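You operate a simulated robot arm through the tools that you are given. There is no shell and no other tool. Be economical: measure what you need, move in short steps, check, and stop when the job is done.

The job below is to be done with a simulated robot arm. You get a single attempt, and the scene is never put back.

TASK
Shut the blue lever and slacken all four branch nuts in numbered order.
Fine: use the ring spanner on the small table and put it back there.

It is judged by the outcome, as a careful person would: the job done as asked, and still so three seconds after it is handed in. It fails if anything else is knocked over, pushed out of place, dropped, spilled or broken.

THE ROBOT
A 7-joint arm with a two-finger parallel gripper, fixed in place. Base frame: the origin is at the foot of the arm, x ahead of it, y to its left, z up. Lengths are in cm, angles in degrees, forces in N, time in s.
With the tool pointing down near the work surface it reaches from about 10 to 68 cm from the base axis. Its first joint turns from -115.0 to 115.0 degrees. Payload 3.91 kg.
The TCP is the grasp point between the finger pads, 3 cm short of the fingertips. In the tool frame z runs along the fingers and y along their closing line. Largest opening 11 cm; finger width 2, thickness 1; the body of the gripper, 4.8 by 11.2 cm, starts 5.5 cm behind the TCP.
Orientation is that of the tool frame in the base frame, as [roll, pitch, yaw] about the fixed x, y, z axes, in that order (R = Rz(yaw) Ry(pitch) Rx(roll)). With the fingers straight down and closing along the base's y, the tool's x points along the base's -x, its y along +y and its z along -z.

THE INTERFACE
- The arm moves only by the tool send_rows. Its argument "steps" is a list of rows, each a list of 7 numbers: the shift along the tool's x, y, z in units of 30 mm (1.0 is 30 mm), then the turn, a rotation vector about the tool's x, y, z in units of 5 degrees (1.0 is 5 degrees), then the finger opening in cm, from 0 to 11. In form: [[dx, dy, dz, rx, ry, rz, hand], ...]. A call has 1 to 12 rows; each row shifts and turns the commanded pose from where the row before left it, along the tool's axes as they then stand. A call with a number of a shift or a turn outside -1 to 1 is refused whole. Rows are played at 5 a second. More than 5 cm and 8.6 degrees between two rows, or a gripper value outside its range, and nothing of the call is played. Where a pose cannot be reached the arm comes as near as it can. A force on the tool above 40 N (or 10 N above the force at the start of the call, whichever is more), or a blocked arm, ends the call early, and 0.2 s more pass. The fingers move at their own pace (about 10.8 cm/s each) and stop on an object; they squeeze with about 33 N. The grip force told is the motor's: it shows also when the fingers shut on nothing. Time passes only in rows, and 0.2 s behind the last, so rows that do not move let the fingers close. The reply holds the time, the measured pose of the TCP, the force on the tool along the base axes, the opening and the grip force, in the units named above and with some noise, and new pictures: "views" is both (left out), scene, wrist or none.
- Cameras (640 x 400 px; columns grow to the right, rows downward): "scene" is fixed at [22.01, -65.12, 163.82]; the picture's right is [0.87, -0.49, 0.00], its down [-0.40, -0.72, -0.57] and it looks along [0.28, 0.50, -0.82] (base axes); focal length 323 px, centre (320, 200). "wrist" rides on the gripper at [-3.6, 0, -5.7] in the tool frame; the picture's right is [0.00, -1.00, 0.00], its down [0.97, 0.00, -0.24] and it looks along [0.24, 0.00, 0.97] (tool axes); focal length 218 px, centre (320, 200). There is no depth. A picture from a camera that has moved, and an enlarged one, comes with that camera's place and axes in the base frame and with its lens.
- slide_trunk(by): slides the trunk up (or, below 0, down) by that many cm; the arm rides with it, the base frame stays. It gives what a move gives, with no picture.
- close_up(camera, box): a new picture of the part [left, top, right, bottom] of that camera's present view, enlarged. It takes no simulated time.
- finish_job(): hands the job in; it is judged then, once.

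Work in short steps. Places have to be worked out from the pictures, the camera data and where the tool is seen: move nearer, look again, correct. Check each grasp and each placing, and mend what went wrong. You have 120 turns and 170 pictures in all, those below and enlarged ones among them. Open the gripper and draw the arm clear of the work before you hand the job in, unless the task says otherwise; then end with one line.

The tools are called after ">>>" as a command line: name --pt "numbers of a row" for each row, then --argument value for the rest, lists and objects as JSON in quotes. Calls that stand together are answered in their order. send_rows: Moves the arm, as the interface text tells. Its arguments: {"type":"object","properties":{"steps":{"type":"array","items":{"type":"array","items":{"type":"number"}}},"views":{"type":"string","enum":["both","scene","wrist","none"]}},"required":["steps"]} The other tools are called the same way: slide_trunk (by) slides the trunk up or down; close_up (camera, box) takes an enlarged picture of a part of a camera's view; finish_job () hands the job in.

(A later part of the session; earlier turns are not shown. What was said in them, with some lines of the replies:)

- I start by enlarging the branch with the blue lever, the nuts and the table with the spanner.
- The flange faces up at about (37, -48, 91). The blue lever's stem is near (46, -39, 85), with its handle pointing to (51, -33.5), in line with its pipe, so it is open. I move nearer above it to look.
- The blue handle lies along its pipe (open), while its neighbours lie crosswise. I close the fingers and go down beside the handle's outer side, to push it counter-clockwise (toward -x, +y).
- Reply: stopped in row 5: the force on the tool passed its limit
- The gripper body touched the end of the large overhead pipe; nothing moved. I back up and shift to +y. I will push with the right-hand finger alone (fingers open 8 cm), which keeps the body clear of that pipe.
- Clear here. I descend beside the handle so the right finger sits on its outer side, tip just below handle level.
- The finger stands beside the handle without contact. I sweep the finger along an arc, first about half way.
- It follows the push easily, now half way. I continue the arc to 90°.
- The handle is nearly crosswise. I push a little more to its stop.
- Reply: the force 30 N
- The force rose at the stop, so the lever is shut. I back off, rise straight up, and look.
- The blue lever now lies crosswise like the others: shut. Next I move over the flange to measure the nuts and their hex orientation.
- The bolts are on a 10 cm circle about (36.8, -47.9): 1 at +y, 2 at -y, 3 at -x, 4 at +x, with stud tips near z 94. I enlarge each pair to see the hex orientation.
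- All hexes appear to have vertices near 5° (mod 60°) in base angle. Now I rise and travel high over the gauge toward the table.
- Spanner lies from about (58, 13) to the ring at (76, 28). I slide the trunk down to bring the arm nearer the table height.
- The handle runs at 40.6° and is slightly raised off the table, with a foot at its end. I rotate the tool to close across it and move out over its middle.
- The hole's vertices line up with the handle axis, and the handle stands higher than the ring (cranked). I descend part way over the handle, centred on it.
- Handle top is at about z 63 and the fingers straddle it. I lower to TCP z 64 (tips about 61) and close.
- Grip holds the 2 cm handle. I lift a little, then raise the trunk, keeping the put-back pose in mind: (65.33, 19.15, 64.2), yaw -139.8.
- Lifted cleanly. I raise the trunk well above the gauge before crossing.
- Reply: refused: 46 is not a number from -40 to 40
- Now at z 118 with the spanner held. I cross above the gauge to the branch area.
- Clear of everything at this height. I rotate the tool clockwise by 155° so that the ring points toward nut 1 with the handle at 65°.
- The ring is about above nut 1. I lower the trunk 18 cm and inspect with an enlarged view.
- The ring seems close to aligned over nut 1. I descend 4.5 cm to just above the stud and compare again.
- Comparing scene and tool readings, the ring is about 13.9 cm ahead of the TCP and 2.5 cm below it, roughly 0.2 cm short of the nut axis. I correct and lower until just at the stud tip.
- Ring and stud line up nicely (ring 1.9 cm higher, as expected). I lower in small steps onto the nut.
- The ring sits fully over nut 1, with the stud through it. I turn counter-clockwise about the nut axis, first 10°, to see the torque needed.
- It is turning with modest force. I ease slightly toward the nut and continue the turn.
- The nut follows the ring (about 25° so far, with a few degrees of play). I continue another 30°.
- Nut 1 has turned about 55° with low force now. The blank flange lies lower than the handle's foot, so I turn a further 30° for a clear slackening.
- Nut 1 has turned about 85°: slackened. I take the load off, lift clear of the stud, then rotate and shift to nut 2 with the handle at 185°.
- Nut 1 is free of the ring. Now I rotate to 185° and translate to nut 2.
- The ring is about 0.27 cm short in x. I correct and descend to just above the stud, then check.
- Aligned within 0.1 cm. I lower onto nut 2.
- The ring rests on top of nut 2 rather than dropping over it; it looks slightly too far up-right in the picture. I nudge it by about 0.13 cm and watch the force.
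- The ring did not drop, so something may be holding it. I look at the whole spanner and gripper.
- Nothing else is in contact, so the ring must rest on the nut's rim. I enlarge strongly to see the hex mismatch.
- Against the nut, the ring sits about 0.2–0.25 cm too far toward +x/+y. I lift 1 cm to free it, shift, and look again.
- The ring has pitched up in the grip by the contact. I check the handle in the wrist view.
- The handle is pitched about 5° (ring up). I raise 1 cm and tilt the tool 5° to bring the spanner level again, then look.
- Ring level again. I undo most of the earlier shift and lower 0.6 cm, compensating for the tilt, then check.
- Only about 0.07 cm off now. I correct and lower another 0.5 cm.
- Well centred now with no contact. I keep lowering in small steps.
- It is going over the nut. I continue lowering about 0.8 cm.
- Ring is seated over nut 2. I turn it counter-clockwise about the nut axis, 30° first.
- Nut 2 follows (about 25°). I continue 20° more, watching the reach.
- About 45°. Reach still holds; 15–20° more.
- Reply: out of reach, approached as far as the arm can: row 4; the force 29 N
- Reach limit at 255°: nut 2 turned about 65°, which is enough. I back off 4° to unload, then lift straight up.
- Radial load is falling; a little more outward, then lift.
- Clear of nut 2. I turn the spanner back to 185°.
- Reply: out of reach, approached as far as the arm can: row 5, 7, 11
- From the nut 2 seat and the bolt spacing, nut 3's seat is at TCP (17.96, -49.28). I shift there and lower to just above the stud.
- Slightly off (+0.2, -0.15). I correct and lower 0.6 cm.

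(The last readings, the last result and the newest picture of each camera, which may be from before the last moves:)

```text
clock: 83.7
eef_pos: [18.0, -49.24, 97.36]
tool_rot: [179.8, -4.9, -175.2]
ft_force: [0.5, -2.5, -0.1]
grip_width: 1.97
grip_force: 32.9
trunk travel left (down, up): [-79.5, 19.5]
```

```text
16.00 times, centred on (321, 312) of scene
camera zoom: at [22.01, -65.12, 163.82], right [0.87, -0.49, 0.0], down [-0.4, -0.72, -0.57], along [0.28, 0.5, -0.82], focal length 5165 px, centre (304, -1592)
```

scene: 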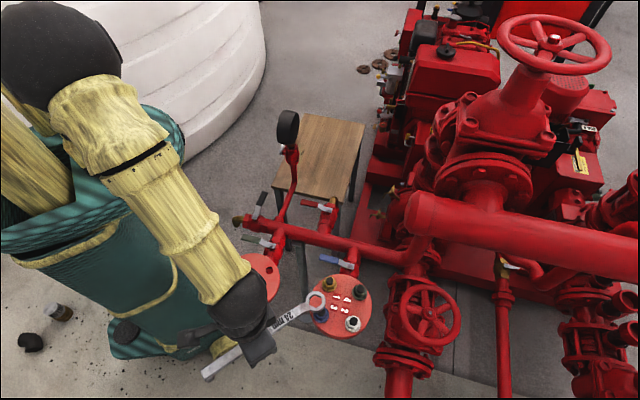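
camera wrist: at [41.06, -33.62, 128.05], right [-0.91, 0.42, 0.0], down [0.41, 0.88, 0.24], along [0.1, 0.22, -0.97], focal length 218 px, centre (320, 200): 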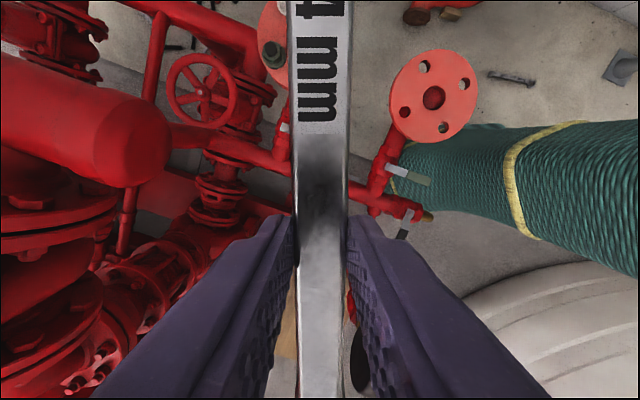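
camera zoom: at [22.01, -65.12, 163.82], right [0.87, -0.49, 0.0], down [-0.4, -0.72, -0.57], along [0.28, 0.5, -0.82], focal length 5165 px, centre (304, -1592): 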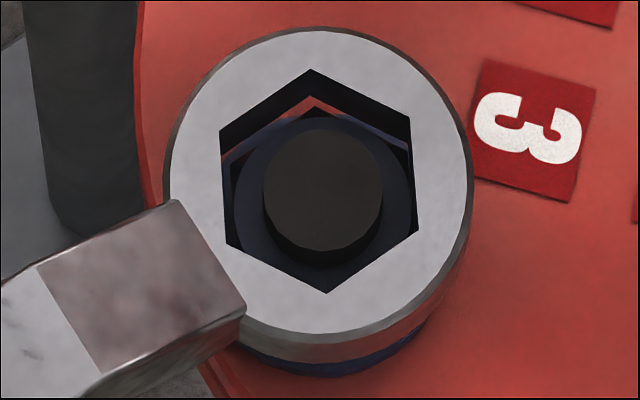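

Light contact; the ring should shift about (+0.1, +0.1). I lift slightly, correct, and lower again.

>>> send_rows --pt "0.006 0 -0.07 0 0 0 0" --pt "-0.039 0.027 -0.003 0 0 0 0" --pt "-0.008 0 0.09 0 0 0 0" --pt "-0.008 0 0.09 0 0 0 0" --pt "0 0 0 0 0 0 0" --views "none"

>>> close_up --camera "scene" --box '[311, 300, 331, 324]'

```text
clock: 84.9
eef_pos: [17.98, -49.02, 96.95]
tool_rot: [179.6, -5.2, -175.0]
ft_force: [1.2, -4.2, -3.0]
grip_width: 1.95
grip_force: 32.9
trunk travel left (down, up): [-79.5, 19.5]
```

```text
16.00 times, centred on (321, 312) of scene
camera zoom: at [22.01, -65.12, 163.82], right [0.87, -0.49, 0.0], down [-0.4, -0.72, -0.57], along [0.28, 0.5, -0.82], focal length 5165 px, centre (304, -1592)
```

zoom: 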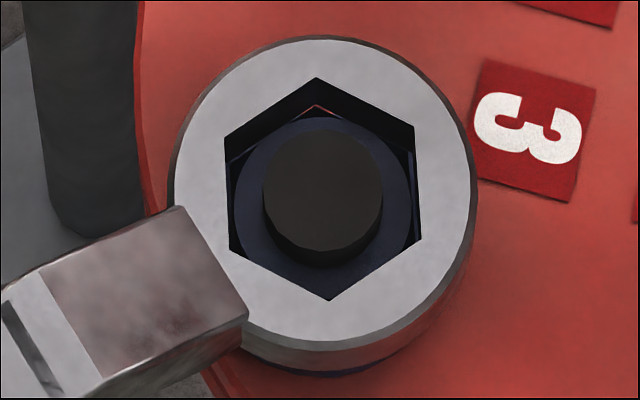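

It has entered the nut; a slight sideways load says back -0.08 in y. I ease that and lower 0.8 cm.

>>> send_rows --pt "-0.0074 -0.025 0.085 0 0 0 0" --pt "-0.0074 0 0.085 0 0 0 0" --pt "-0.0074 0 0.085 0 0 0 0" --pt "0 0 0 0 0 0 0" --views "none"

>>> close_up --camera "scene" --box '[311, 300, 331, 324]'

```text
clock: 85.9
eef_pos: [18.0, -49.0, 96.17]
tool_rot: [179.6, -5.2, -175.0]
ft_force: [-2.0, -4.3, -0.9]
grip_width: 1.94
grip_force: 32.9
trunk travel left (down, up): [-79.5, 19.5]
```

```text
16.00 times, centred on (321, 312) of scene
camera zoom: at [22.01, -65.12, 163.82], right [0.87, -0.49, 0.0], down [-0.4, -0.72, -0.57], along [0.28, 0.5, -0.82], focal length 5165 px, centre (304, -1592)
```

zoom: 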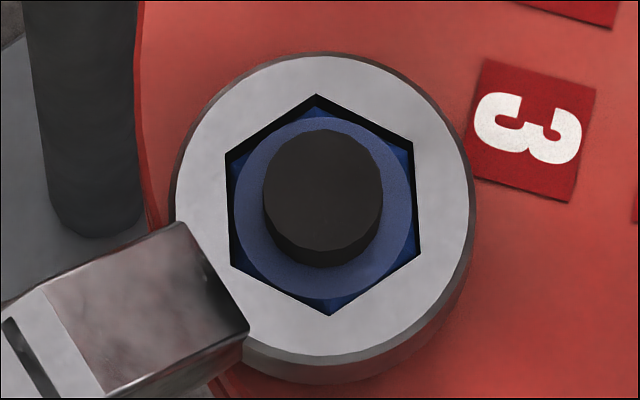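

Seated on nut 3. I turn it counter-clockwise, 30° first.

>>> send_rows --pt "-0.0177 -0.406 -0.0015 0.087 0 -0.996 0" --pt "-0.0177 -0.406 -0.0015 0.087 0 -0.996 0" --pt "-0.0177 -0.406 -0.0015 0.087 0 -0.996 0" --pt "-0.0177 -0.406 -0.0015 0.087 0 -0.996 0" --pt "-0.0177 -0.406 -0.0015 0.087 0 -0.996 0" --pt "-0.0177 -0.406 -0.0015 0.087 0 -0.996 0" --pt "0 0 0 0 0 0 0" --views "none"

>>> close_up --camera "scene" --box '[306, 298, 336, 328]'

```text
clock: 87.5
eef_pos: [20.43, -55.95, 96.15]
tool_rot: [179.6, -4.9, -144.8]
ft_force: [-9.2, -3.1, -3.6]
grip_width: 1.94
grip_force: 32.9
trunk travel left (down, up): [-79.5, 19.5]
```

```text
13.33 times, centred on (321, 313) of scene
camera zoom: at [22.01, -65.12, 163.82], right [0.87, -0.49, 0.0], down [-0.4, -0.72, -0.57], along [0.28, 0.5, -0.82], focal length 4304 px, centre (307, -1307)
```

zoom: 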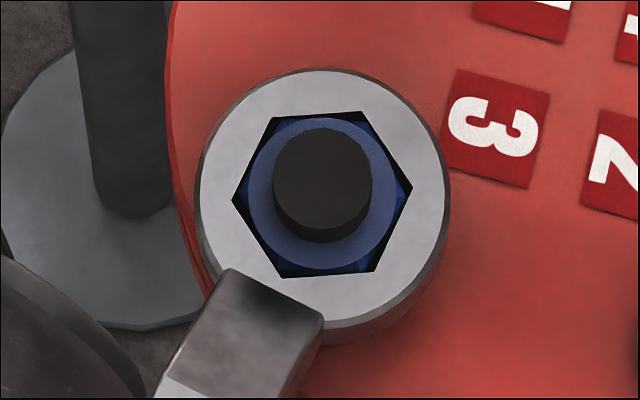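

Nut 3 follows. I continue by 45° more.

>>> send_rows --pt "0.01 -0.406 -0.0015 0.087 0 -0.996 0" --pt "-0.0177 -0.406 -0.0015 0.087 0 -0.996 0" --pt "-0.0177 -0.406 -0.0015 0.087 0 -0.996 0" --pt "-0.0177 -0.406 -0.0015 0.087 0 -0.996 0" --pt "-0.0177 -0.406 -0.0015 0.087 0 -0.996 0" --pt "-0.0177 -0.406 -0.0015 0.087 0 -0.996 0" --pt "-0.0177 -0.406 -0.0015 0.087 0 -0.996 0" --pt "-0.0177 -0.406 -0.0015 0.087 0 -0.996 0" --pt "-0.0177 -0.406 -0.0015 0.087 0 -0.996 0" --pt "0 0 0 0 0 0 0" --views "scene"

>>> close_up --camera "scene" --box '[306, 298, 336, 328]'

```text
clock: 89.7
eef_pos: [29.6, -61.68, 96.0]
tool_rot: [179.8, -4.7, -100.0]
ft_force: [-1.8, -1.6, -4.5]
grip_width: 1.95
grip_force: 33.0
trunk travel left (down, up): [-79.5, 19.5]
```

scene: 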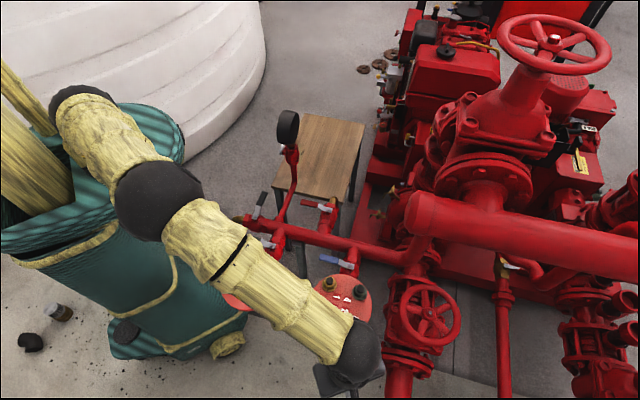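

```text
13.33 times, centred on (321, 313) of scene
camera zoom: at [22.01, -65.12, 163.82], right [0.87, -0.49, 0.0], down [-0.4, -0.72, -0.57], along [0.28, 0.5, -0.82], focal length 4304 px, centre (307, -1307)
```

zoom: 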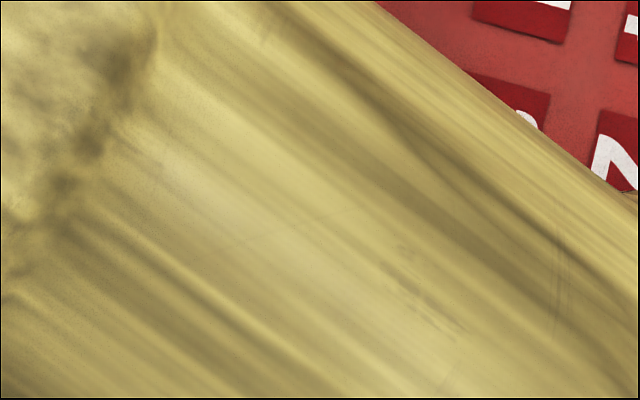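

Nut 3 turned about 70°. I unload by 4° and lift straight up.

>>> send_rows --pt "-0.01 0.325 0 -0.07 0 0.797 0" --pt "0 0 0 0 0 0 0" --pt "0.013 0 -0.15 0 0 0 0" --pt "0.017 0 -0.2 0 0 0 0" --pt "0.035 0 -0.4 0 0 0 0" --pt "0.05 0 -0.6 0 0 0 0" --pt "0.05 0 -0.6 0 0 0 0" --pt "0 0 0 0 0 0 0" --views "none"

```text
clock: 91.5
eef_pos: [28.53, -61.65, 101.95]
tool_rot: [179.8, -4.6, -104.0]
ft_force: [-0.7, 0.6, -2.7]
grip_width: 1.97
grip_force: 32.7
trunk travel left (down, up): [-79.5, 19.5]
```

Clear of nut 3. For nut 4 I raise well above the pipe, move to the middle, then turn the spanner round to 65°.

>>> send_rows --pt "0.08 0 -0.95 0 0 0 0" --pt "0.08 0 -0.95 0 0 0 0" --pt "0.08 0 -0.95 0 0 0 0" --pt "0.05 0 -0.6 0 0 0 0" --pt "-0.89 -0.185 -0.078 0 0 0 0" --pt "-0.89 -0.185 -0.078 0 0 0 0" --pt "-0.89 -0.185 -0.078 0 0 0 0" --pt "-0.89 -0.185 -0.078 0 0 0 0" --pt "-0.89 -0.185 -0.078 0 0 0 0" --pt "-0.89 -0.185 -0.078 0 0 0 0" --pt "-0.89 -0.185 -0.078 0 0 0 0" --pt "-0.89 -0.185 -0.078 0 0 0 0" --views "scene"

>>> close_up --camera "scene" --box '[290, 260, 390, 350]'

```text
clock: 94.1
eef_pos: [37.94, -41.69, 112.32]
tool_rot: [179.7, -4.7, -104.1]
ft_force: [0.7, -0.5, -3.0]
grip_width: 1.96
grip_force: 32.6
trunk travel left (down, up): [-79.5, 19.5]
```

scene: 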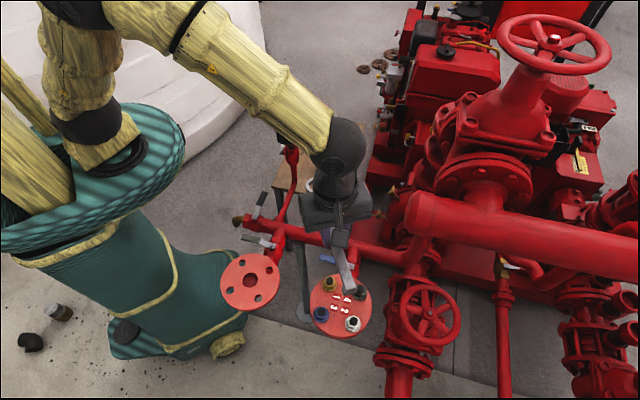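

```text
4.44 times, centred on (340, 305) of scene
camera zoom: at [22.01, -65.12, 163.82], right [0.87, -0.49, 0.0], down [-0.4, -0.72, -0.57], along [0.28, 0.5, -0.82], focal length 1435 px, centre (231, -267)
```

zoom: 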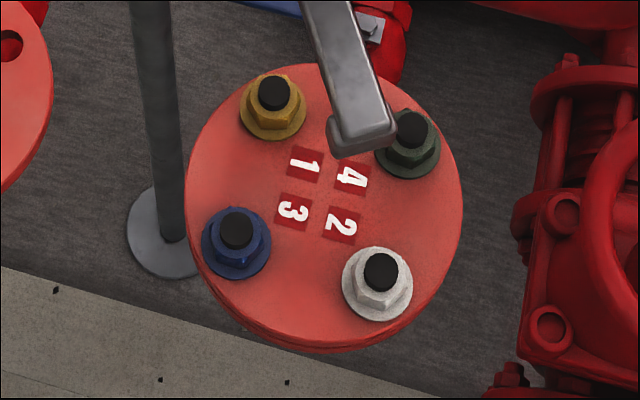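

All three done nuts look in place. I rotate the spanner clockwise to 65° (191° in all).

>>> send_rows --pt "0 0 0 -0.085 0 0.996 0" --pt "0 0 0 -0.085 0 0.996 0" --pt "0 0 0 -0.085 0 0.996 0" --pt "0 0 0 -0.085 0 0.996 0" --pt "0 0 0 -0.085 0 0.996 0" --pt "0 0 0 -0.085 0 0.996 0" --pt "0 0 0 -0.085 0 0.996 0" --pt "0 0 0 -0.085 0 0.996 0" --pt "0 0 0 -0.085 0 0.996 0" --pt "0 0 0 -0.085 0 0.996 0" --pt "0 0 0 -0.085 0 0.996 0" --pt "0 0 0 -0.085 0 0.996 0" --views "none"

>>> send_rows --pt "0 0 0 -0.085 0 0.996 0" --pt "0 0 0 -0.085 0 0.996 0" --pt "0 0 0 -0.085 0 0.996 0" --pt "0 0 0 -0.085 0 0.996 0" --pt "0 0 0 -0.085 0 0.996 0" --pt "0 0 0 -0.085 0 0.996 0" --pt "0 0 0 -0.085 0 0.996 0" --pt "0 0 0 -0.085 0 0.996 0" --pt "0 0 0 -0.085 0 0.996 0" --pt "0 0 0 -0.085 0 0.996 0" --pt "0 0 0 -0.085 0 0.996 0" --pt "0 0 0 -0.085 0 0.996 0" --views "none"

>>> send_rows --pt "0 0 0 -0.085 0 0.996 0" --pt "0 0 0 -0.085 0 0.996 0" --pt "0 0 0 -0.085 0 0.996 0" --pt "0 0 0 -0.085 0 0.996 0" --pt "0 0 0 -0.085 0 0.996 0" --pt "0 0 0 -0.085 0 0.996 0" --pt "0 0 0 -0.085 0 0.996 0" --pt "0 0 0 -0.085 0 0.996 0" --pt "0 0 0 -0.085 0 0.996 0" --pt "0 0 0 -0.085 0 0.996 0" --pt "0 0 0 -0.085 0 0.996 0" --pt "0 0 0 -0.085 0 0.996 0" --views "scene"

```text
clock: 96.7
eef_pos: [38.0, -41.97, 112.39]
tool_rot: [179.5, -5.1, -164.1]
ft_force: [-0.3, -1.2, -3.2]
grip_width: 1.96
grip_force: 33.3
trunk travel left (down, up): [-79.5, 19.5]
```

```text
clock: 99.3
eef_pos: [37.95, -41.84, 112.34]
tool_rot: [179.8, -5.4, 135.9]
ft_force: [-0.4, 0.5, -2.5]
grip_width: 1.98
grip_force: 32.9
trunk travel left (down, up): [-79.5, 19.5]
```

```text
clock: 101.9
eef_pos: [37.96, -41.76, 112.25]
tool_rot: [-179.6, -5.4, 75.8]
ft_force: [-0.2, -0.4, -3.3]
grip_width: 1.97
grip_force: 33.3
trunk travel left (down, up): [-79.5, 19.5]
```

scene: 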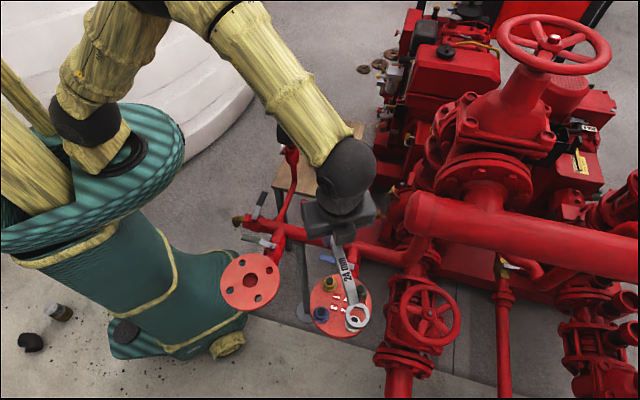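

>>> send_rows --pt "0 0 0 -0.062 0 0.72 0" --pt "0 0 0 -0.062 0 0.72 0" --pt "0 0 0 -0.062 0 0.72 0" --pt "0.815 0.507 0.071 0 0 0 0" --pt "0.815 0.507 0.071 0 0 0 0" --pt "0.815 0.507 0.071 0 0 0 0" --pt "0.815 0.507 0.071 0 0 0 0" --pt "-0.06 0 0.7 0 0 0 0" --pt "-0.06 0 0.7 0 0 0 0" --pt "0 0 0 0 0 0 0" --views "wrist"

>>> close_up --camera "scene" --box '[290, 150, 470, 330]'

```text
clock: 104.1
eef_pos: [47.47, -35.57, 108.11]
tool_rot: [-179.7, -5.1, 65.1]
ft_force: [-0.8, -0.3, -2.5]
grip_width: 1.97
grip_force: 33.1
trunk travel left (down, up): [-79.5, 19.5]
camera wrist: at [45.82, -39.16, 113.44], right [-0.91, 0.42, 0.0], down [0.4, 0.86, 0.33], along [0.13, 0.3, -0.95], focal length 218 px, centre (320, 200)
```

wrist: 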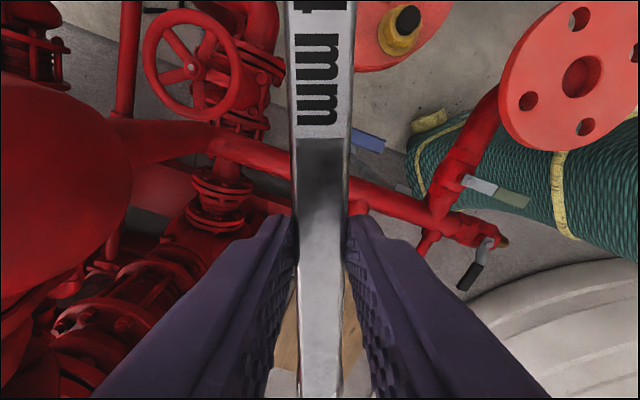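

```text
2.22 times, centred on (380, 240) of scene
camera zoom: at [22.01, -65.12, 163.82], right [0.87, -0.49, 0.0], down [-0.4, -0.72, -0.57], along [0.28, 0.5, -0.82], focal length 717 px, centre (187, 111)
```

zoom: 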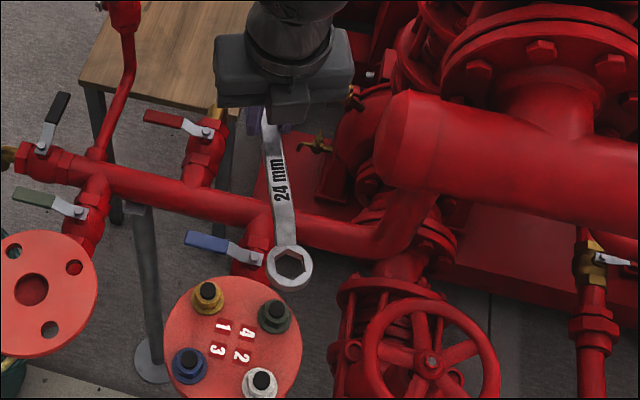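

The pipe end is at x≈59, leaving about 5 cm to the gripper. I descend to just above nut 4.

>>> send_rows --pt "-0.07 0 0.8 0 0 0 0" --pt "-0.07 0 0.8 0 0 0 0" --pt "-0.07 0 0.8 0 0 0 0" --pt "-0.04 0 0.5 0 0 0 0" --pt "-0.02 0 0.3 0 0 0 0" --pt "0 0 0 0 0 0 0" --views "none"

>>> close_up --camera "scene" --box '[349, 278, 369, 302]'

```text
clock: 105.5
eef_pos: [47.68, -35.3, 98.57]
tool_rot: [-179.6, -5.2, 65.0]
ft_force: [0.3, 0.0, -3.7]
grip_width: 1.99
grip_force: 33.1
trunk travel left (down, up): [-79.5, 19.5]
```

```text
16.00 times, centred on (359, 290) of scene
camera zoom: at [22.01, -65.12, 163.82], right [0.87, -0.49, 0.0], down [-0.4, -0.72, -0.57], along [0.28, 0.5, -0.82], focal length 5165 px, centre (-304, -1240)
```

zoom: 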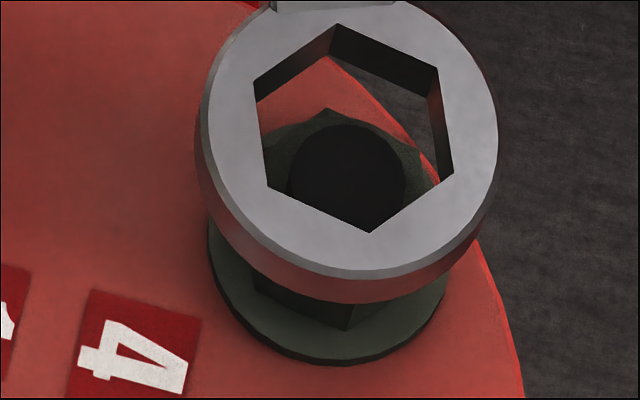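

The ring needs about 0.13 cm toward +x. I correct and lower 0.9 cm.

>>> send_rows --pt "0.006 0.045 0 0 0 0 0" --pt "-0.013 0 0.15 0 0 0 0" --pt "-0.013 0 0.15 0 0 0 0" --pt "0 0 0 0 0 0 0" --views "none"

>>> close_up --camera "scene" --box '[349, 278, 369, 302]'

```text
clock: 106.5
eef_pos: [47.65, -35.35, 97.55]
tool_rot: [-179.7, -5.2, 65.1]
ft_force: [0.2, 1.0, -2.8]
grip_width: 1.95
grip_force: 32.9
trunk travel left (down, up): [-79.5, 19.5]
```

```text
16.00 times, centred on (359, 290) of scene
camera zoom: at [22.01, -65.12, 163.82], right [0.87, -0.49, 0.0], down [-0.4, -0.72, -0.57], along [0.28, 0.5, -0.82], focal length 5165 px, centre (-304, -1240)
```

zoom: 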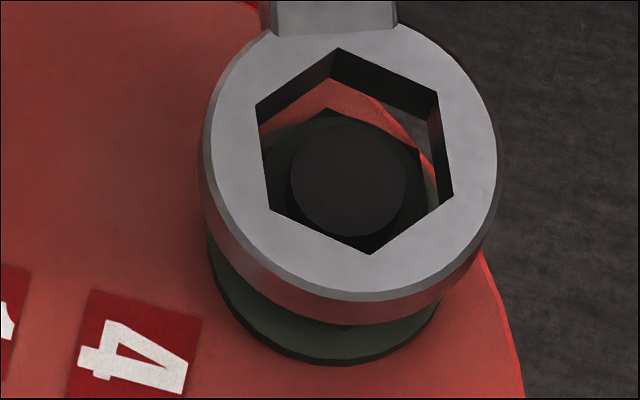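

Aligned within 0.05 cm. I lower in small steps onto the nut.

>>> send_rows --pt "-0.0074 0 0.085 0 0 0 0" --pt "-0.0074 0 0.085 0 0 0 0" --pt "-0.0074 0 0.085 0 0 0 0" --pt "0 0 0 0 0 0 0" --views "none"

>>> close_up --camera "scene" --box '[349, 278, 369, 302]'

```text
clock: 107.5
eef_pos: [47.89, -35.44, 96.84]
tool_rot: [-179.6, -5.1, 65.1]
ft_force: [-0.6, 0.6, -3.0]
grip_width: 1.95
grip_force: 32.8
trunk travel left (down, up): [-79.5, 19.5]
```

```text
16.00 times, centred on (359, 290) of scene
camera zoom: at [22.01, -65.12, 163.82], right [0.87, -0.49, 0.0], down [-0.4, -0.72, -0.57], along [0.28, 0.5, -0.82], focal length 5165 px, centre (-304, -1240)
```

zoom: 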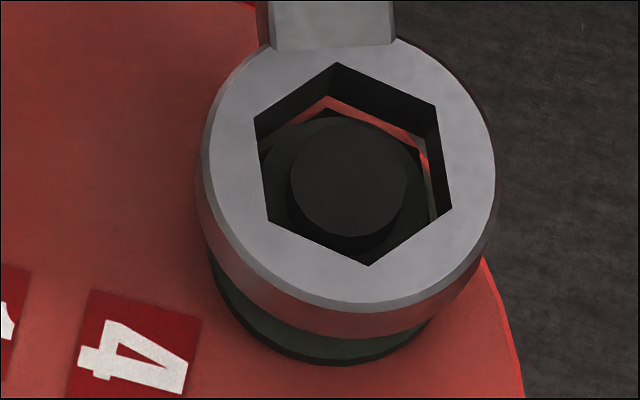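

>>> send_rows --pt "-0.0074 0 0.085 0 0 0 0" --pt "-0.0074 0 0.085 0 0 0 0" --pt "0 0 0 0 0 0 0" --views "none"

>>> close_up --camera "scene" --box '[349, 278, 369, 302]'

```text
clock: 108.3
eef_pos: [47.65, -35.44, 96.31]
tool_rot: [-179.7, -5.1, 65.1]
ft_force: [-3.5, -3.5, -2.2]
grip_width: 1.96
grip_force: 33.0
trunk travel left (down, up): [-79.5, 19.5]
```

```text
16.00 times, centred on (359, 290) of scene
camera zoom: at [22.01, -65.12, 163.82], right [0.87, -0.49, 0.0], down [-0.4, -0.72, -0.57], along [0.28, 0.5, -0.82], focal length 5165 px, centre (-304, -1240)
```

zoom: 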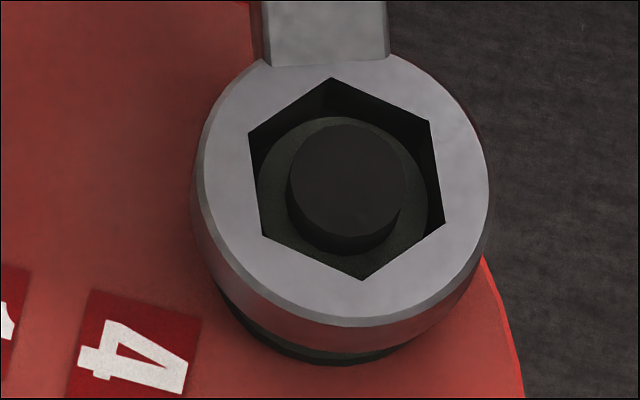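

The ring is over nut 4. I settle 0.2 cm more and turn 30° counter-clockwise.

>>> send_rows --pt "-0.005 0 0.06 0 0 0 0" --pt "-0.0177 -0.406 -0.0015 0.087 0 -0.996 0" --pt "-0.0177 -0.406 -0.0015 0.087 0 -0.996 0" --pt "-0.0177 -0.406 -0.0015 0.087 0 -0.996 0" --pt "-0.0177 -0.406 -0.0015 0.087 0 -0.996 0" --pt "-0.0177 -0.406 -0.0015 0.087 0 -0.996 0" --pt "-0.0177 -0.406 -0.0015 0.087 0 -0.996 0" --pt "0 0 0 0 0 0 0" --views "none"

>>> close_up --camera "scene" --box '[320, 265, 370, 305]'

```text
clock: 110.1
eef_pos: [40.67, -34.34, 96.07]
tool_rot: [-179.8, -5.4, 95.4]
ft_force: [2.5, -5.9, 0.8]
grip_width: 1.96
grip_force: 32.8
trunk travel left (down, up): [-79.5, 19.5]
```

```text
10.00 times, centred on (345, 285) of scene
camera zoom: at [22.01, -65.12, 163.82], right [0.87, -0.49, 0.0], down [-0.4, -0.72, -0.57], along [0.28, 0.5, -0.82], focal length 3228 px, centre (70, -650)
```

zoom: 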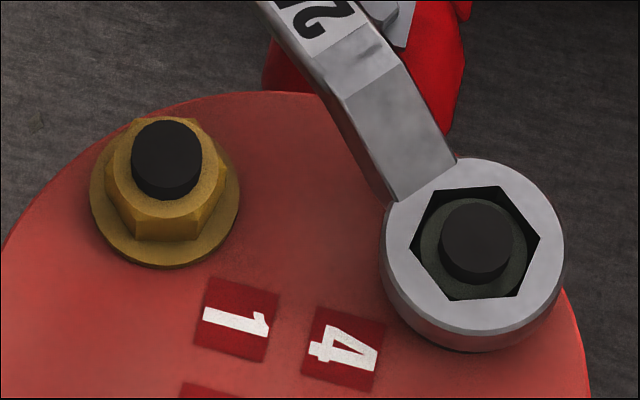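

Nut 4 follows. I turn 15° more and check the gap to stud 1.

>>> send_rows --pt "-0.025 -0.406 -0.0015 0.087 0 -0.996 0" --pt "-0.0177 -0.406 -0.0015 0.087 0 -0.996 0" --pt "-0.0177 -0.406 -0.0015 0.087 0 -0.996 0" --pt "0 0 0 0 0 0 0" --views "none"

>>> close_up --camera "scene" --box '[320, 265, 370, 305]'

```text
clock: 111.1
eef_pos: [37.06, -35.11, 96.18]
tool_rot: [-179.9, -5.3, 110.1]
ft_force: [0.6, -4.5, 1.3]
grip_width: 1.93
grip_force: 33.2
trunk travel left (down, up): [-79.5, 19.5]
```

```text
10.00 times, centred on (345, 285) of scene
camera zoom: at [22.01, -65.12, 163.82], right [0.87, -0.49, 0.0], down [-0.4, -0.72, -0.57], along [0.28, 0.5, -0.82], focal length 3228 px, centre (70, -650)
```

zoom: 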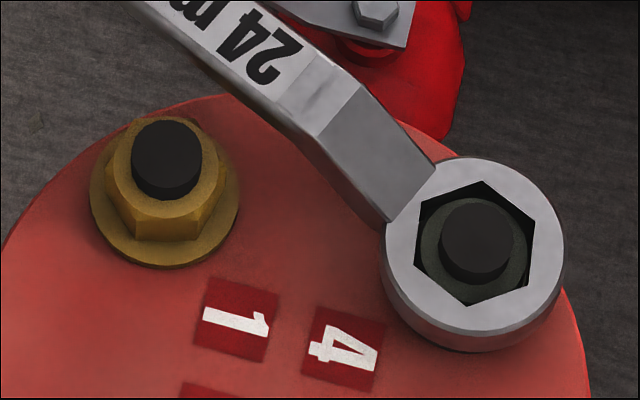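

There is still roughly 1 cm gap to stud 1. I turn 5° more and check.

>>> send_rows --pt "-0.0177 -0.406 -0.0015 0.087 0 -0.996 0" --pt "0 0 0 0 0 0 0" --views "none"

>>> close_up --camera "scene" --box '[320, 265, 370, 305]'

```text
clock: 111.7
eef_pos: [35.99, -35.57, 96.08]
tool_rot: [-179.9, -5.3, 115.2]
ft_force: [0.8, -5.0, -2.3]
grip_width: 1.96
grip_force: 32.8
trunk travel left (down, up): [-79.5, 19.5]
```

```text
10.00 times, centred on (345, 285) of scene
camera zoom: at [22.01, -65.12, 163.82], right [0.87, -0.49, 0.0], down [-0.4, -0.72, -0.57], along [0.28, 0.5, -0.82], focal length 3228 px, centre (70, -650)
```

zoom: 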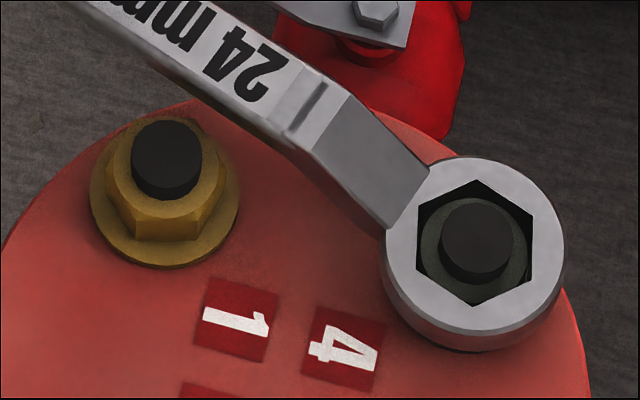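

Nut 4 is near 45°. There is still about 0.5 cm of gap, so I add 4° more.

>>> send_rows --pt "-0.014 -0.325 -0.0012 0.07 0 -0.797 0" --pt "0 0 0 0 0 0 0" --views "none"

>>> close_up --camera "scene" --box '[320, 265, 370, 305]'

```text
clock: 112.3
eef_pos: [35.13, -35.95, 96.26]
tool_rot: [179.9, -5.4, 119.2]
ft_force: [-0.3, -2.3, -3.9]
grip_width: 1.97
grip_force: 33.3
trunk travel left (down, up): [-79.5, 19.5]
```

```text
10.00 times, centred on (345, 285) of scene
camera zoom: at [22.01, -65.12, 163.82], right [0.87, -0.49, 0.0], down [-0.4, -0.72, -0.57], along [0.28, 0.5, -0.82], focal length 3228 px, centre (70, -650)
```

zoom: 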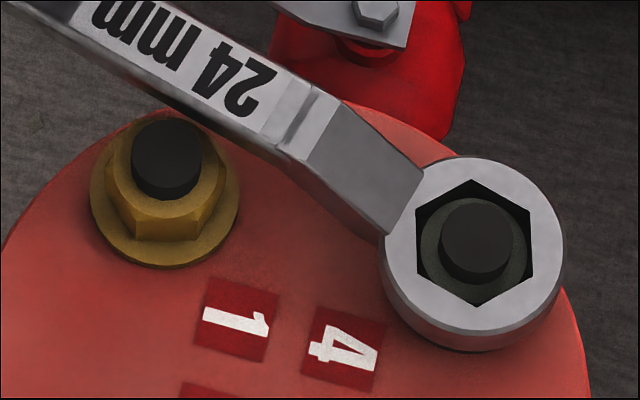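

No contact so far. I add 3° more while watching for force on stud 1.

>>> send_rows --pt "-0.01 -0.24 -0.001 0.052 0 -0.6 0" --pt "0 0 0 0 0 0 0" --views "none"

>>> close_up --camera "scene" --box '[320, 265, 370, 305]'

```text
clock: 112.9
eef_pos: [34.41, -36.4, 96.19]
tool_rot: [-179.9, -5.3, 122.2]
ft_force: [-0.2, -1.0, -3.1]
grip_width: 1.97
grip_force: 32.4
trunk travel left (down, up): [-79.5, 19.5]
```

```text
10.00 times, centred on (345, 285) of scene
camera zoom: at [22.01, -65.12, 163.82], right [0.87, -0.49, 0.0], down [-0.4, -0.72, -0.57], along [0.28, 0.5, -0.82], focal length 3228 px, centre (70, -650)
```

zoom: 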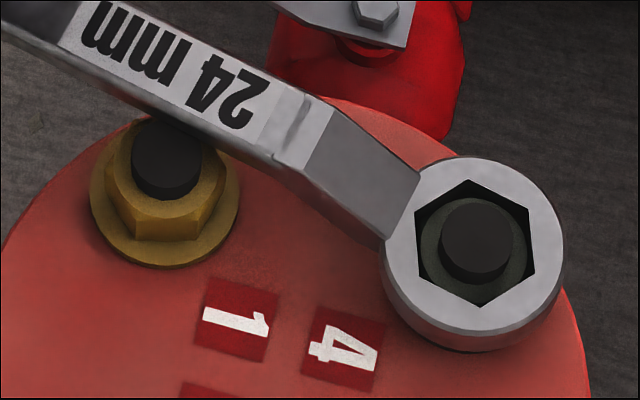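

By geometry the handle already overlaps stud 1 in plan with no force, so it passes above it. I continue 15° in small steps.

>>> send_rows --pt "-0.01 -0.24 -0.001 0.052 0 -0.6 0" --pt "-0.01 -0.24 -0.001 0.052 0 -0.6 0" --pt "-0.01 -0.24 -0.001 0.052 0 -0.6 0" --pt "-0.01 -0.24 -0.001 0.052 0 -0.6 0" --pt "-0.01 -0.24 -0.001 0.052 0 -0.6 0" --pt "0 0 0 0 0 0 0" --views "none"

>>> close_up --camera "scene" --box '[310, 255, 370, 305]'

```text
clock: 114.3
eef_pos: [31.63, -38.65, 96.17]
tool_rot: [179.9, -5.3, 137.4]
ft_force: [-0.2, -1.7, -1.5]
grip_width: 1.95
grip_force: 32.9
trunk travel left (down, up): [-79.5, 19.5]
```

```text
8.00 times, centred on (340, 280) of scene
camera zoom: at [22.01, -65.12, 163.82], right [0.87, -0.49, 0.0], down [-0.4, -0.72, -0.57], along [0.28, 0.5, -0.82], focal length 2582 px, centre (160, -440)
```

zoom: 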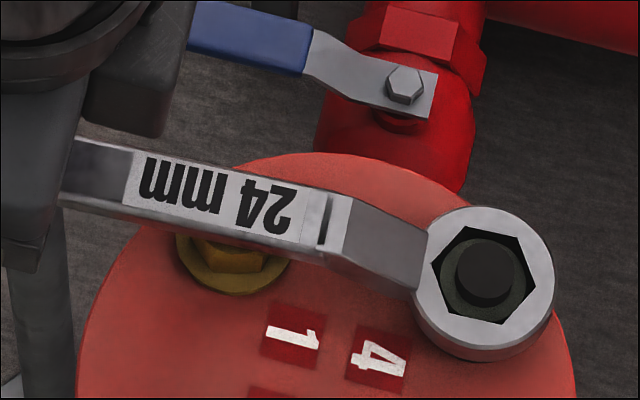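

Nut 4 turned about 65–68°. I unload and lift straight up to safe height.

>>> send_rows --pt "-0.01 0.3 0 -0.065 0 0.74 0" --pt "0 0 0 0 0 0 0" --pt "0.013 0 -0.15 0 0 0 0" --pt "0.017 0 -0.2 0 0 0 0" --pt "0.035 0 -0.4 0 0 0 0" --pt "0.05 0 -0.6 0 0 0 0" --pt "0.07 0 -0.9 0 0 0 0" --pt "0.07 0 -0.9 0 0 0 0" --pt "0.07 0 -0.9 0 0 0 0" --pt "0.07 0 -0.9 0 0 0 0" --pt "0 0 0 0 0 0 0" --views "scene"

>>> close_up --camera "scene" --box '[290, 240, 390, 350]'

```text
clock: 116.7
eef_pos: [32.42, -38.11, 111.0]
tool_rot: [179.9, -5.3, 133.4]
ft_force: [-0.4, 0.0, -3.5]
grip_width: 1.98
grip_force: 33.0
trunk travel left (down, up): [-79.5, 19.5]
```

scene: 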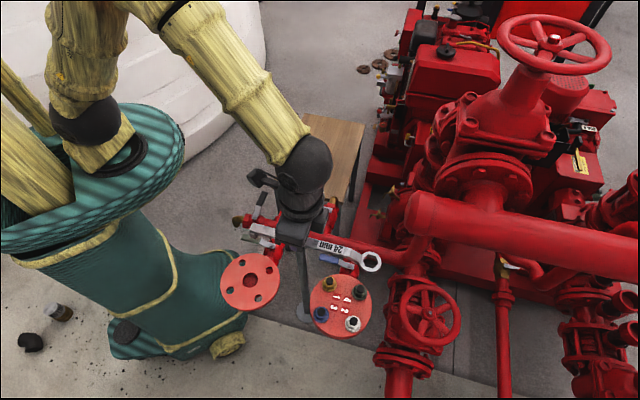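

```text
3.64 times, centred on (340, 295) of scene
camera zoom: at [22.01, -65.12, 163.82], right [0.87, -0.49, 0.0], down [-0.4, -0.72, -0.57], along [0.28, 0.5, -0.82], focal length 1174 px, centre (247, -146)
```

zoom: 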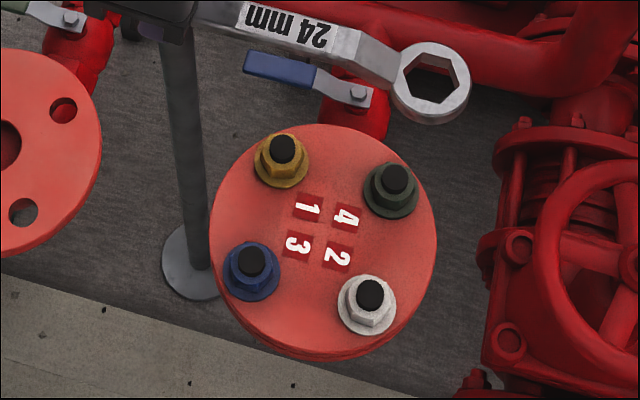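

All four nuts are in place and slackened. I raise the trunk and turn the spanner back to its table orientation (yaw 220°).

>>> slide_trunk --by 13

>>> send_rows --pt "0 0 0 0.087 0 -0.996 0" --pt "0 0 0 0.087 0 -0.996 0" --pt "0 0 0 0.087 0 -0.996 0" --pt "0 0 0 0.087 0 -0.996 0" --pt "0 0 0 0.087 0 -0.996 0" --pt "0 0 0 0.087 0 -0.996 0" --pt "0 0 0 0.087 0 -0.996 0" --pt "0 0 0 0.087 0 -0.996 0" --pt "0 0 0 0.087 0 -0.996 0" --pt "0 0 0 0.087 0 -0.996 0" --pt "0 0 0 0.087 0 -0.996 0" --views "none"

>>> send_rows --pt "0 0 0 0.087 0 -0.996 0" --pt "0 0 0 0.087 0 -0.996 0" --pt "0 0 0 0.087 0 -0.996 0" --pt "0 0 0 0.087 0 -0.996 0" --pt "0 0 0 0.087 0 -0.996 0" --pt "0 0 0 0.087 0 -0.996 0" --pt "0 0 0 0.035 0 -0.36 0" --pt "0 0 0 0 0 0 0" --views "scene"

```text
clock: 118.2
eef_pos: [32.5, -38.18, 124.03]
tool_rot: [180.0, -5.2, 133.5]
ft_force: [-0.4, 0.8, -2.1]
grip_width: 1.96
grip_force: 33.0
trunk travel left (down, up): [-92.5, 6.5]
```

```text
clock: 120.7
eef_pos: [32.57, -38.21, 124.04]
tool_rot: [179.6, -5.1, -171.3]
ft_force: [1.0, 0.9, -2.5]
grip_width: 1.95
grip_force: 33.1
trunk travel left (down, up): [-92.5, 6.5]
```

```text
clock: 122.5
eef_pos: [32.52, -38.15, 124.1]
tool_rot: [179.6, -4.8, -139.7]
ft_force: [1.0, 0.1, -4.0]
grip_width: 1.96
grip_force: 32.8
trunk travel left (down, up): [-92.5, 6.5]
```

scene: 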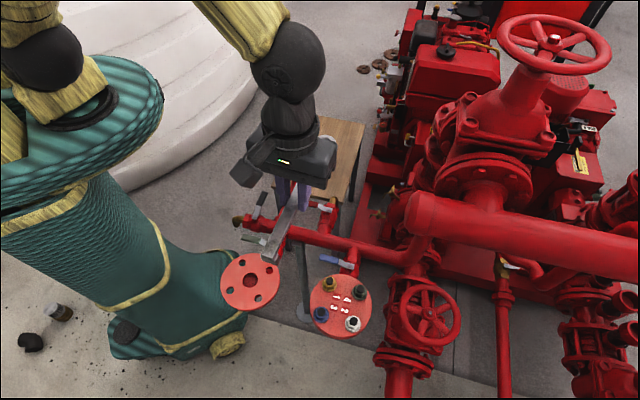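

Now I translate over to above the table at this height.

>>> send_rows --pt "-0.94 0.342 -0.08 0 0 0 0" --pt "-0.94 0.342 -0.08 0 0 0 0" --pt "-0.94 0.342 -0.08 0 0 0 0" --pt "-0.94 0.342 -0.08 0 0 0 0" --pt "-0.94 0.342 -0.08 0 0 0 0" --pt "-0.94 0.342 -0.08 0 0 0 0" --pt "-0.94 0.342 -0.08 0 0 0 0" --pt "-0.94 0.342 -0.08 0 0 0 0" --pt "-0.94 0.342 -0.08 0 0 0 0" --pt "-0.94 0.342 -0.08 0 0 0 0" --pt "-0.94 0.342 -0.08 0 0 0 0" --views "none"

>>> send_rows --pt "-0.94 0.342 -0.08 0 0 0 0" --pt "-0.94 0.342 -0.08 0 0 0 0" --pt "-0.94 0.342 -0.08 0 0 0 0" --pt "-0.94 0.342 -0.08 0 0 0 0" --pt "-0.94 0.342 -0.08 0 0 0 0" --pt "-0.94 0.342 -0.08 0 0 0 0" --pt "-0.94 0.342 -0.08 0 0 0 0" --pt "-0.94 0.342 -0.08 0 0 0 0" --pt "-0.94 0.342 -0.08 0 0 0 0" --pt "-0.94 0.342 -0.08 0 0 0 0" --pt "-0.94 0.342 -0.08 0 0 0 0" --pt "0 0 0 0 0 0 0" --views "wrist"

```text
clock: 124.8
eef_pos: [49.09, -9.12, 124.19]
tool_rot: [179.6, -4.9, -139.7]
ft_force: [-0.7, 0.3, -2.9]
grip_width: 1.96
grip_force: 33.6
trunk travel left (down, up): [-92.5, 6.5]
```

```text
clock: 127.5
eef_pos: [65.19, 19.27, 124.0]
tool_rot: [179.6, -4.8, -139.7]
ft_force: [-0.6, -1.0, -2.1]
grip_width: 1.98
grip_force: 33.1
trunk travel left (down, up): [-92.5, 6.5]
camera wrist: at [68.35, 22.04, 129.5], right [0.65, -0.76, -0.01], down [-0.72, -0.61, 0.32], along [-0.25, -0.2, -0.95], focal length 218 px, centre (320, 200)
```

wrist: 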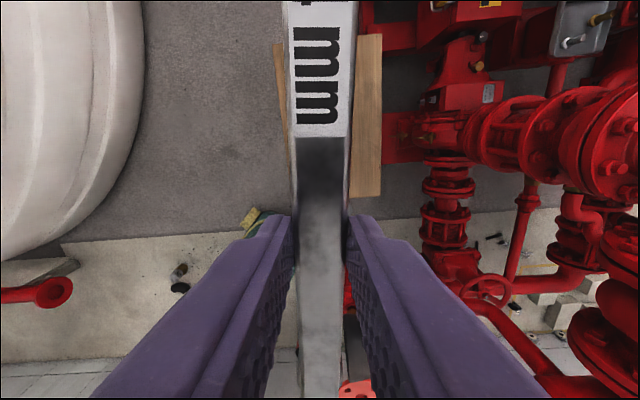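

Over the put-back spot. I lower the trunk to bring the spanner just above the table.

>>> slide_trunk --by -40

>>> slide_trunk --by -13

>>> close_up --camera "scene" --box '[270, 90, 370, 190]'

```text
clock: 131.3
eef_pos: [65.2, 19.26, 84.11]
tool_rot: [179.7, -5.0, -139.6]
ft_force: [-0.4, 0.2, -3.1]
grip_width: 1.96
grip_force: 33.3
trunk travel left (down, up): [-52.5, 46.5]
```

```text
clock: 132.9
eef_pos: [65.25, 19.32, 71.06]
tool_rot: [179.6, -5.0, -139.7]
ft_force: [-0.4, 0.3, -2.7]
grip_width: 1.95
grip_force: 32.7
trunk travel left (down, up): [-39.5, 59.5]
```

```text
4.00 times, centred on (320, 140) of scene
camera zoom: at [22.01, -65.12, 163.82], right [0.87, -0.49, 0.0], down [-0.4, -0.72, -0.57], along [0.28, 0.5, -0.82], focal length 1291 px, centre (320, 440)
```

zoom: 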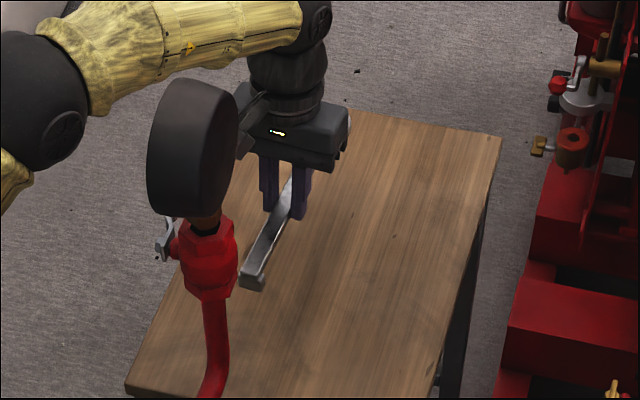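

I lower 6 cm, then finely until the spanner touches the table.

>>> send_rows --pt "-0.05 0 0.6 0 0 0 0" --pt "-0.05 0 0.6 0 0 0 0" --pt "-0.04 0 0.5 0 0 0 0" --pt "-0.02 0 0.25 0 0 0 0" --pt "-0.01 0 0.12 0 0 0 0" --pt "0 0 0 0 0 0 0" --views "none"

>>> close_up --camera "scene" --box '[290, 110, 350, 180]'

```text
clock: 134.3
eef_pos: [65.13, 19.32, 64.94]
tool_rot: [179.6, -4.9, -139.7]
ft_force: [0.1, -0.3, -2.9]
grip_width: 1.96
grip_force: 33.1
trunk travel left (down, up): [-39.5, 59.5]
```

```text
5.71 times, centred on (320, 145) of scene
camera zoom: at [22.01, -65.12, 163.82], right [0.87, -0.49, 0.0], down [-0.4, -0.72, -0.57], along [0.28, 0.5, -0.82], focal length 1844 px, centre (320, 514)
```

zoom: 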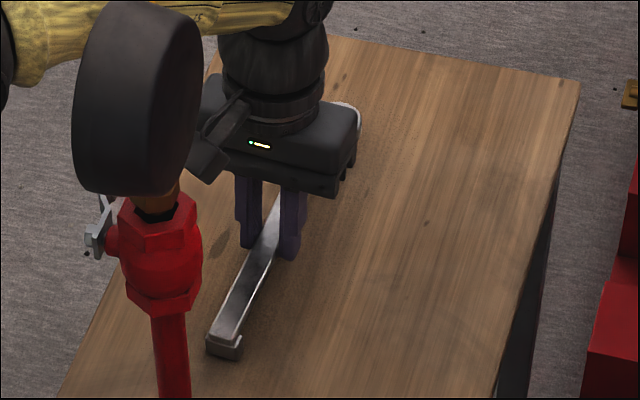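

Nearly down; three more small steps with force watched.

>>> send_rows --pt "-0.007 0 0.08 0 0 0 0" --pt "-0.007 0 0.08 0 0 0 0" --pt "-0.004 0 0.05 0 0 0 0" --pt "0 0 0 0 0 0 0" --views "none"

```text
clock: 135.3
eef_pos: [65.25, 19.33, 64.36]
tool_rot: [179.7, -4.7, -139.7]
ft_force: [3.3, 1.4, 7.6]
grip_width: 1.98
grip_force: 33.2
trunk travel left (down, up): [-39.5, 59.5]
```

The spanner is on the table (10 N contact). I ease up a touch, open the fingers, and check before rising.

>>> send_rows --pt "0.002 0 -0.025 0 0 0 0" --pt "0 0 0 0 0 0 3" --pt "0 0 0 0 0 0 4.5" --pt "0 0 0 0 0 0 4.5" --views "wrist"

>>> close_up --camera "scene" --box '[290, 110, 350, 180]'

```text
clock: 136.3
eef_pos: [65.23, 19.36, 64.26]
tool_rot: [179.6, -4.9, -139.7]
ft_force: [0.2, -1.1, -0.2]
grip_width: 4.49
grip_force: 0.1
trunk travel left (down, up): [-39.5, 59.5]
camera wrist: at [68.27, 22.05, 69.7], right [0.65, -0.76, -0.01], down [-0.72, -0.61, 0.32], along [-0.25, -0.2, -0.95], focal length 218 px, centre (320, 200)
```

wrist: 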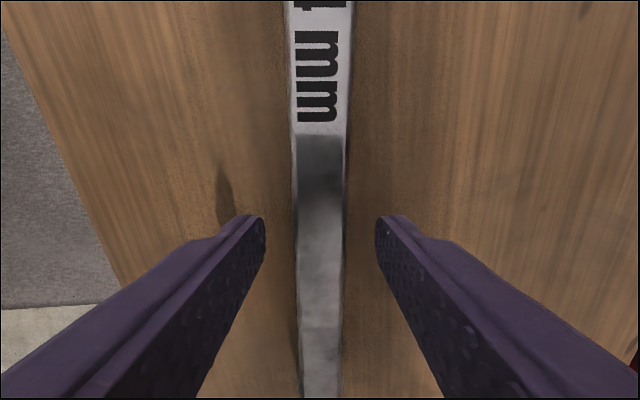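

```text
5.71 times, centred on (320, 145) of scene
camera zoom: at [22.01, -65.12, 163.82], right [0.87, -0.49, 0.0], down [-0.4, -0.72, -0.57], along [0.28, 0.5, -0.82], focal length 1844 px, centre (320, 514)
```

zoom: 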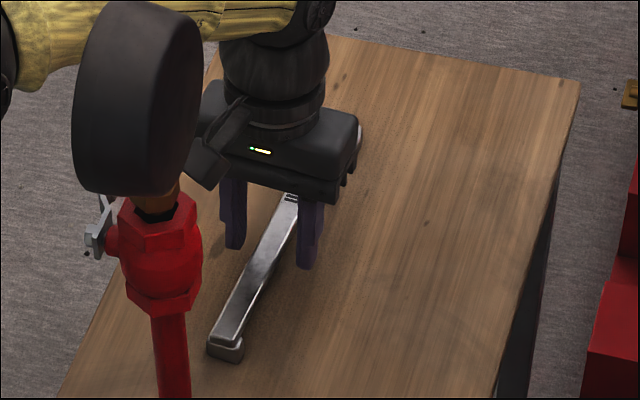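

The spanner rests free on the table. I rise vertically with open fingers, then lift with the trunk.

>>> send_rows --pt "0.04 0 -0.5 0 0 0 5" --pt "0.07 0 -0.8 0 0 0 6" --pt "0.07 0 -0.8 0 0 0 8" --pt "0.07 0 -0.8 0 -0.5 0 8" --pt "0 0 -0.8 0 -0.5 0 8" --pt "0 0 0 0 0 0 8" --views "none"

>>> slide_trunk --by 38

>>> close_up --camera "scene" --box '[270, 90, 390, 350]'

>>> close_up --camera "scene" --box '[290, 110, 350, 180]'

```text
clock: 137.7
eef_pos: [65.23, 19.42, 75.43]
tool_rot: [179.7, 0.3, -139.6]
ft_force: [-0.2, 0.2, 0.3]
grip_width: 8.01
grip_force: 0.0
trunk travel left (down, up): [-39.5, 59.5]
```

```text
clock: 141.3
eef_pos: [65.41, 19.43, 113.38]
tool_rot: [179.8, 0.1, -139.8]
ft_force: [0.0, 0.8, -0.1]
grip_width: 7.99
grip_force: 0.0
trunk travel left (down, up): [-77.5, 21.5]
```

```text
1.54 times, centred on (330, 220) of scene
camera zoom: at [22.01, -65.12, 163.82], right [0.87, -0.49, 0.0], down [-0.4, -0.72, -0.57], along [0.28, 0.5, -0.82], focal length 497 px, centre (305, 169)
```

zoom: 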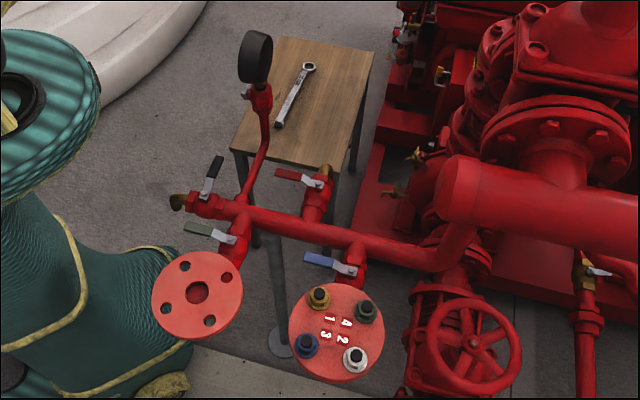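

```text
5.71 times, centred on (320, 145) of scene
camera zoom: at [22.01, -65.12, 163.82], right [0.87, -0.49, 0.0], down [-0.4, -0.72, -0.57], along [0.28, 0.5, -0.82], focal length 1844 px, centre (320, 514)
```

zoom: 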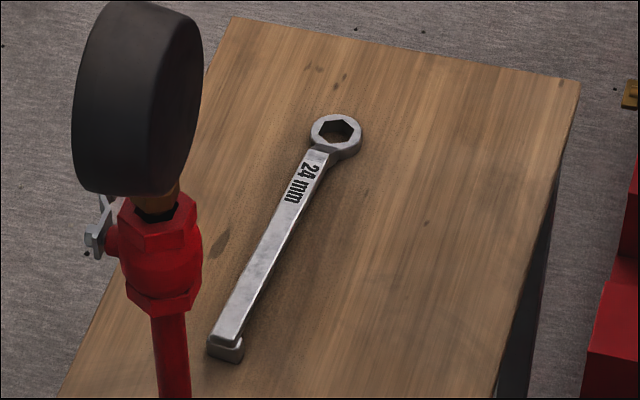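

The spanner is back on the table where it was, the blue lever is crosswise (shut), all four nuts are slackened, and the arm is clear with the gripper open. I hand in.

>>> finish_job

```text
The job is handed in.
```

The blue lever is shut, nuts 1 to 4 were slackened in that order (roughly 65–85° counter-clockwise each), and the ring spanner is back on the small table.
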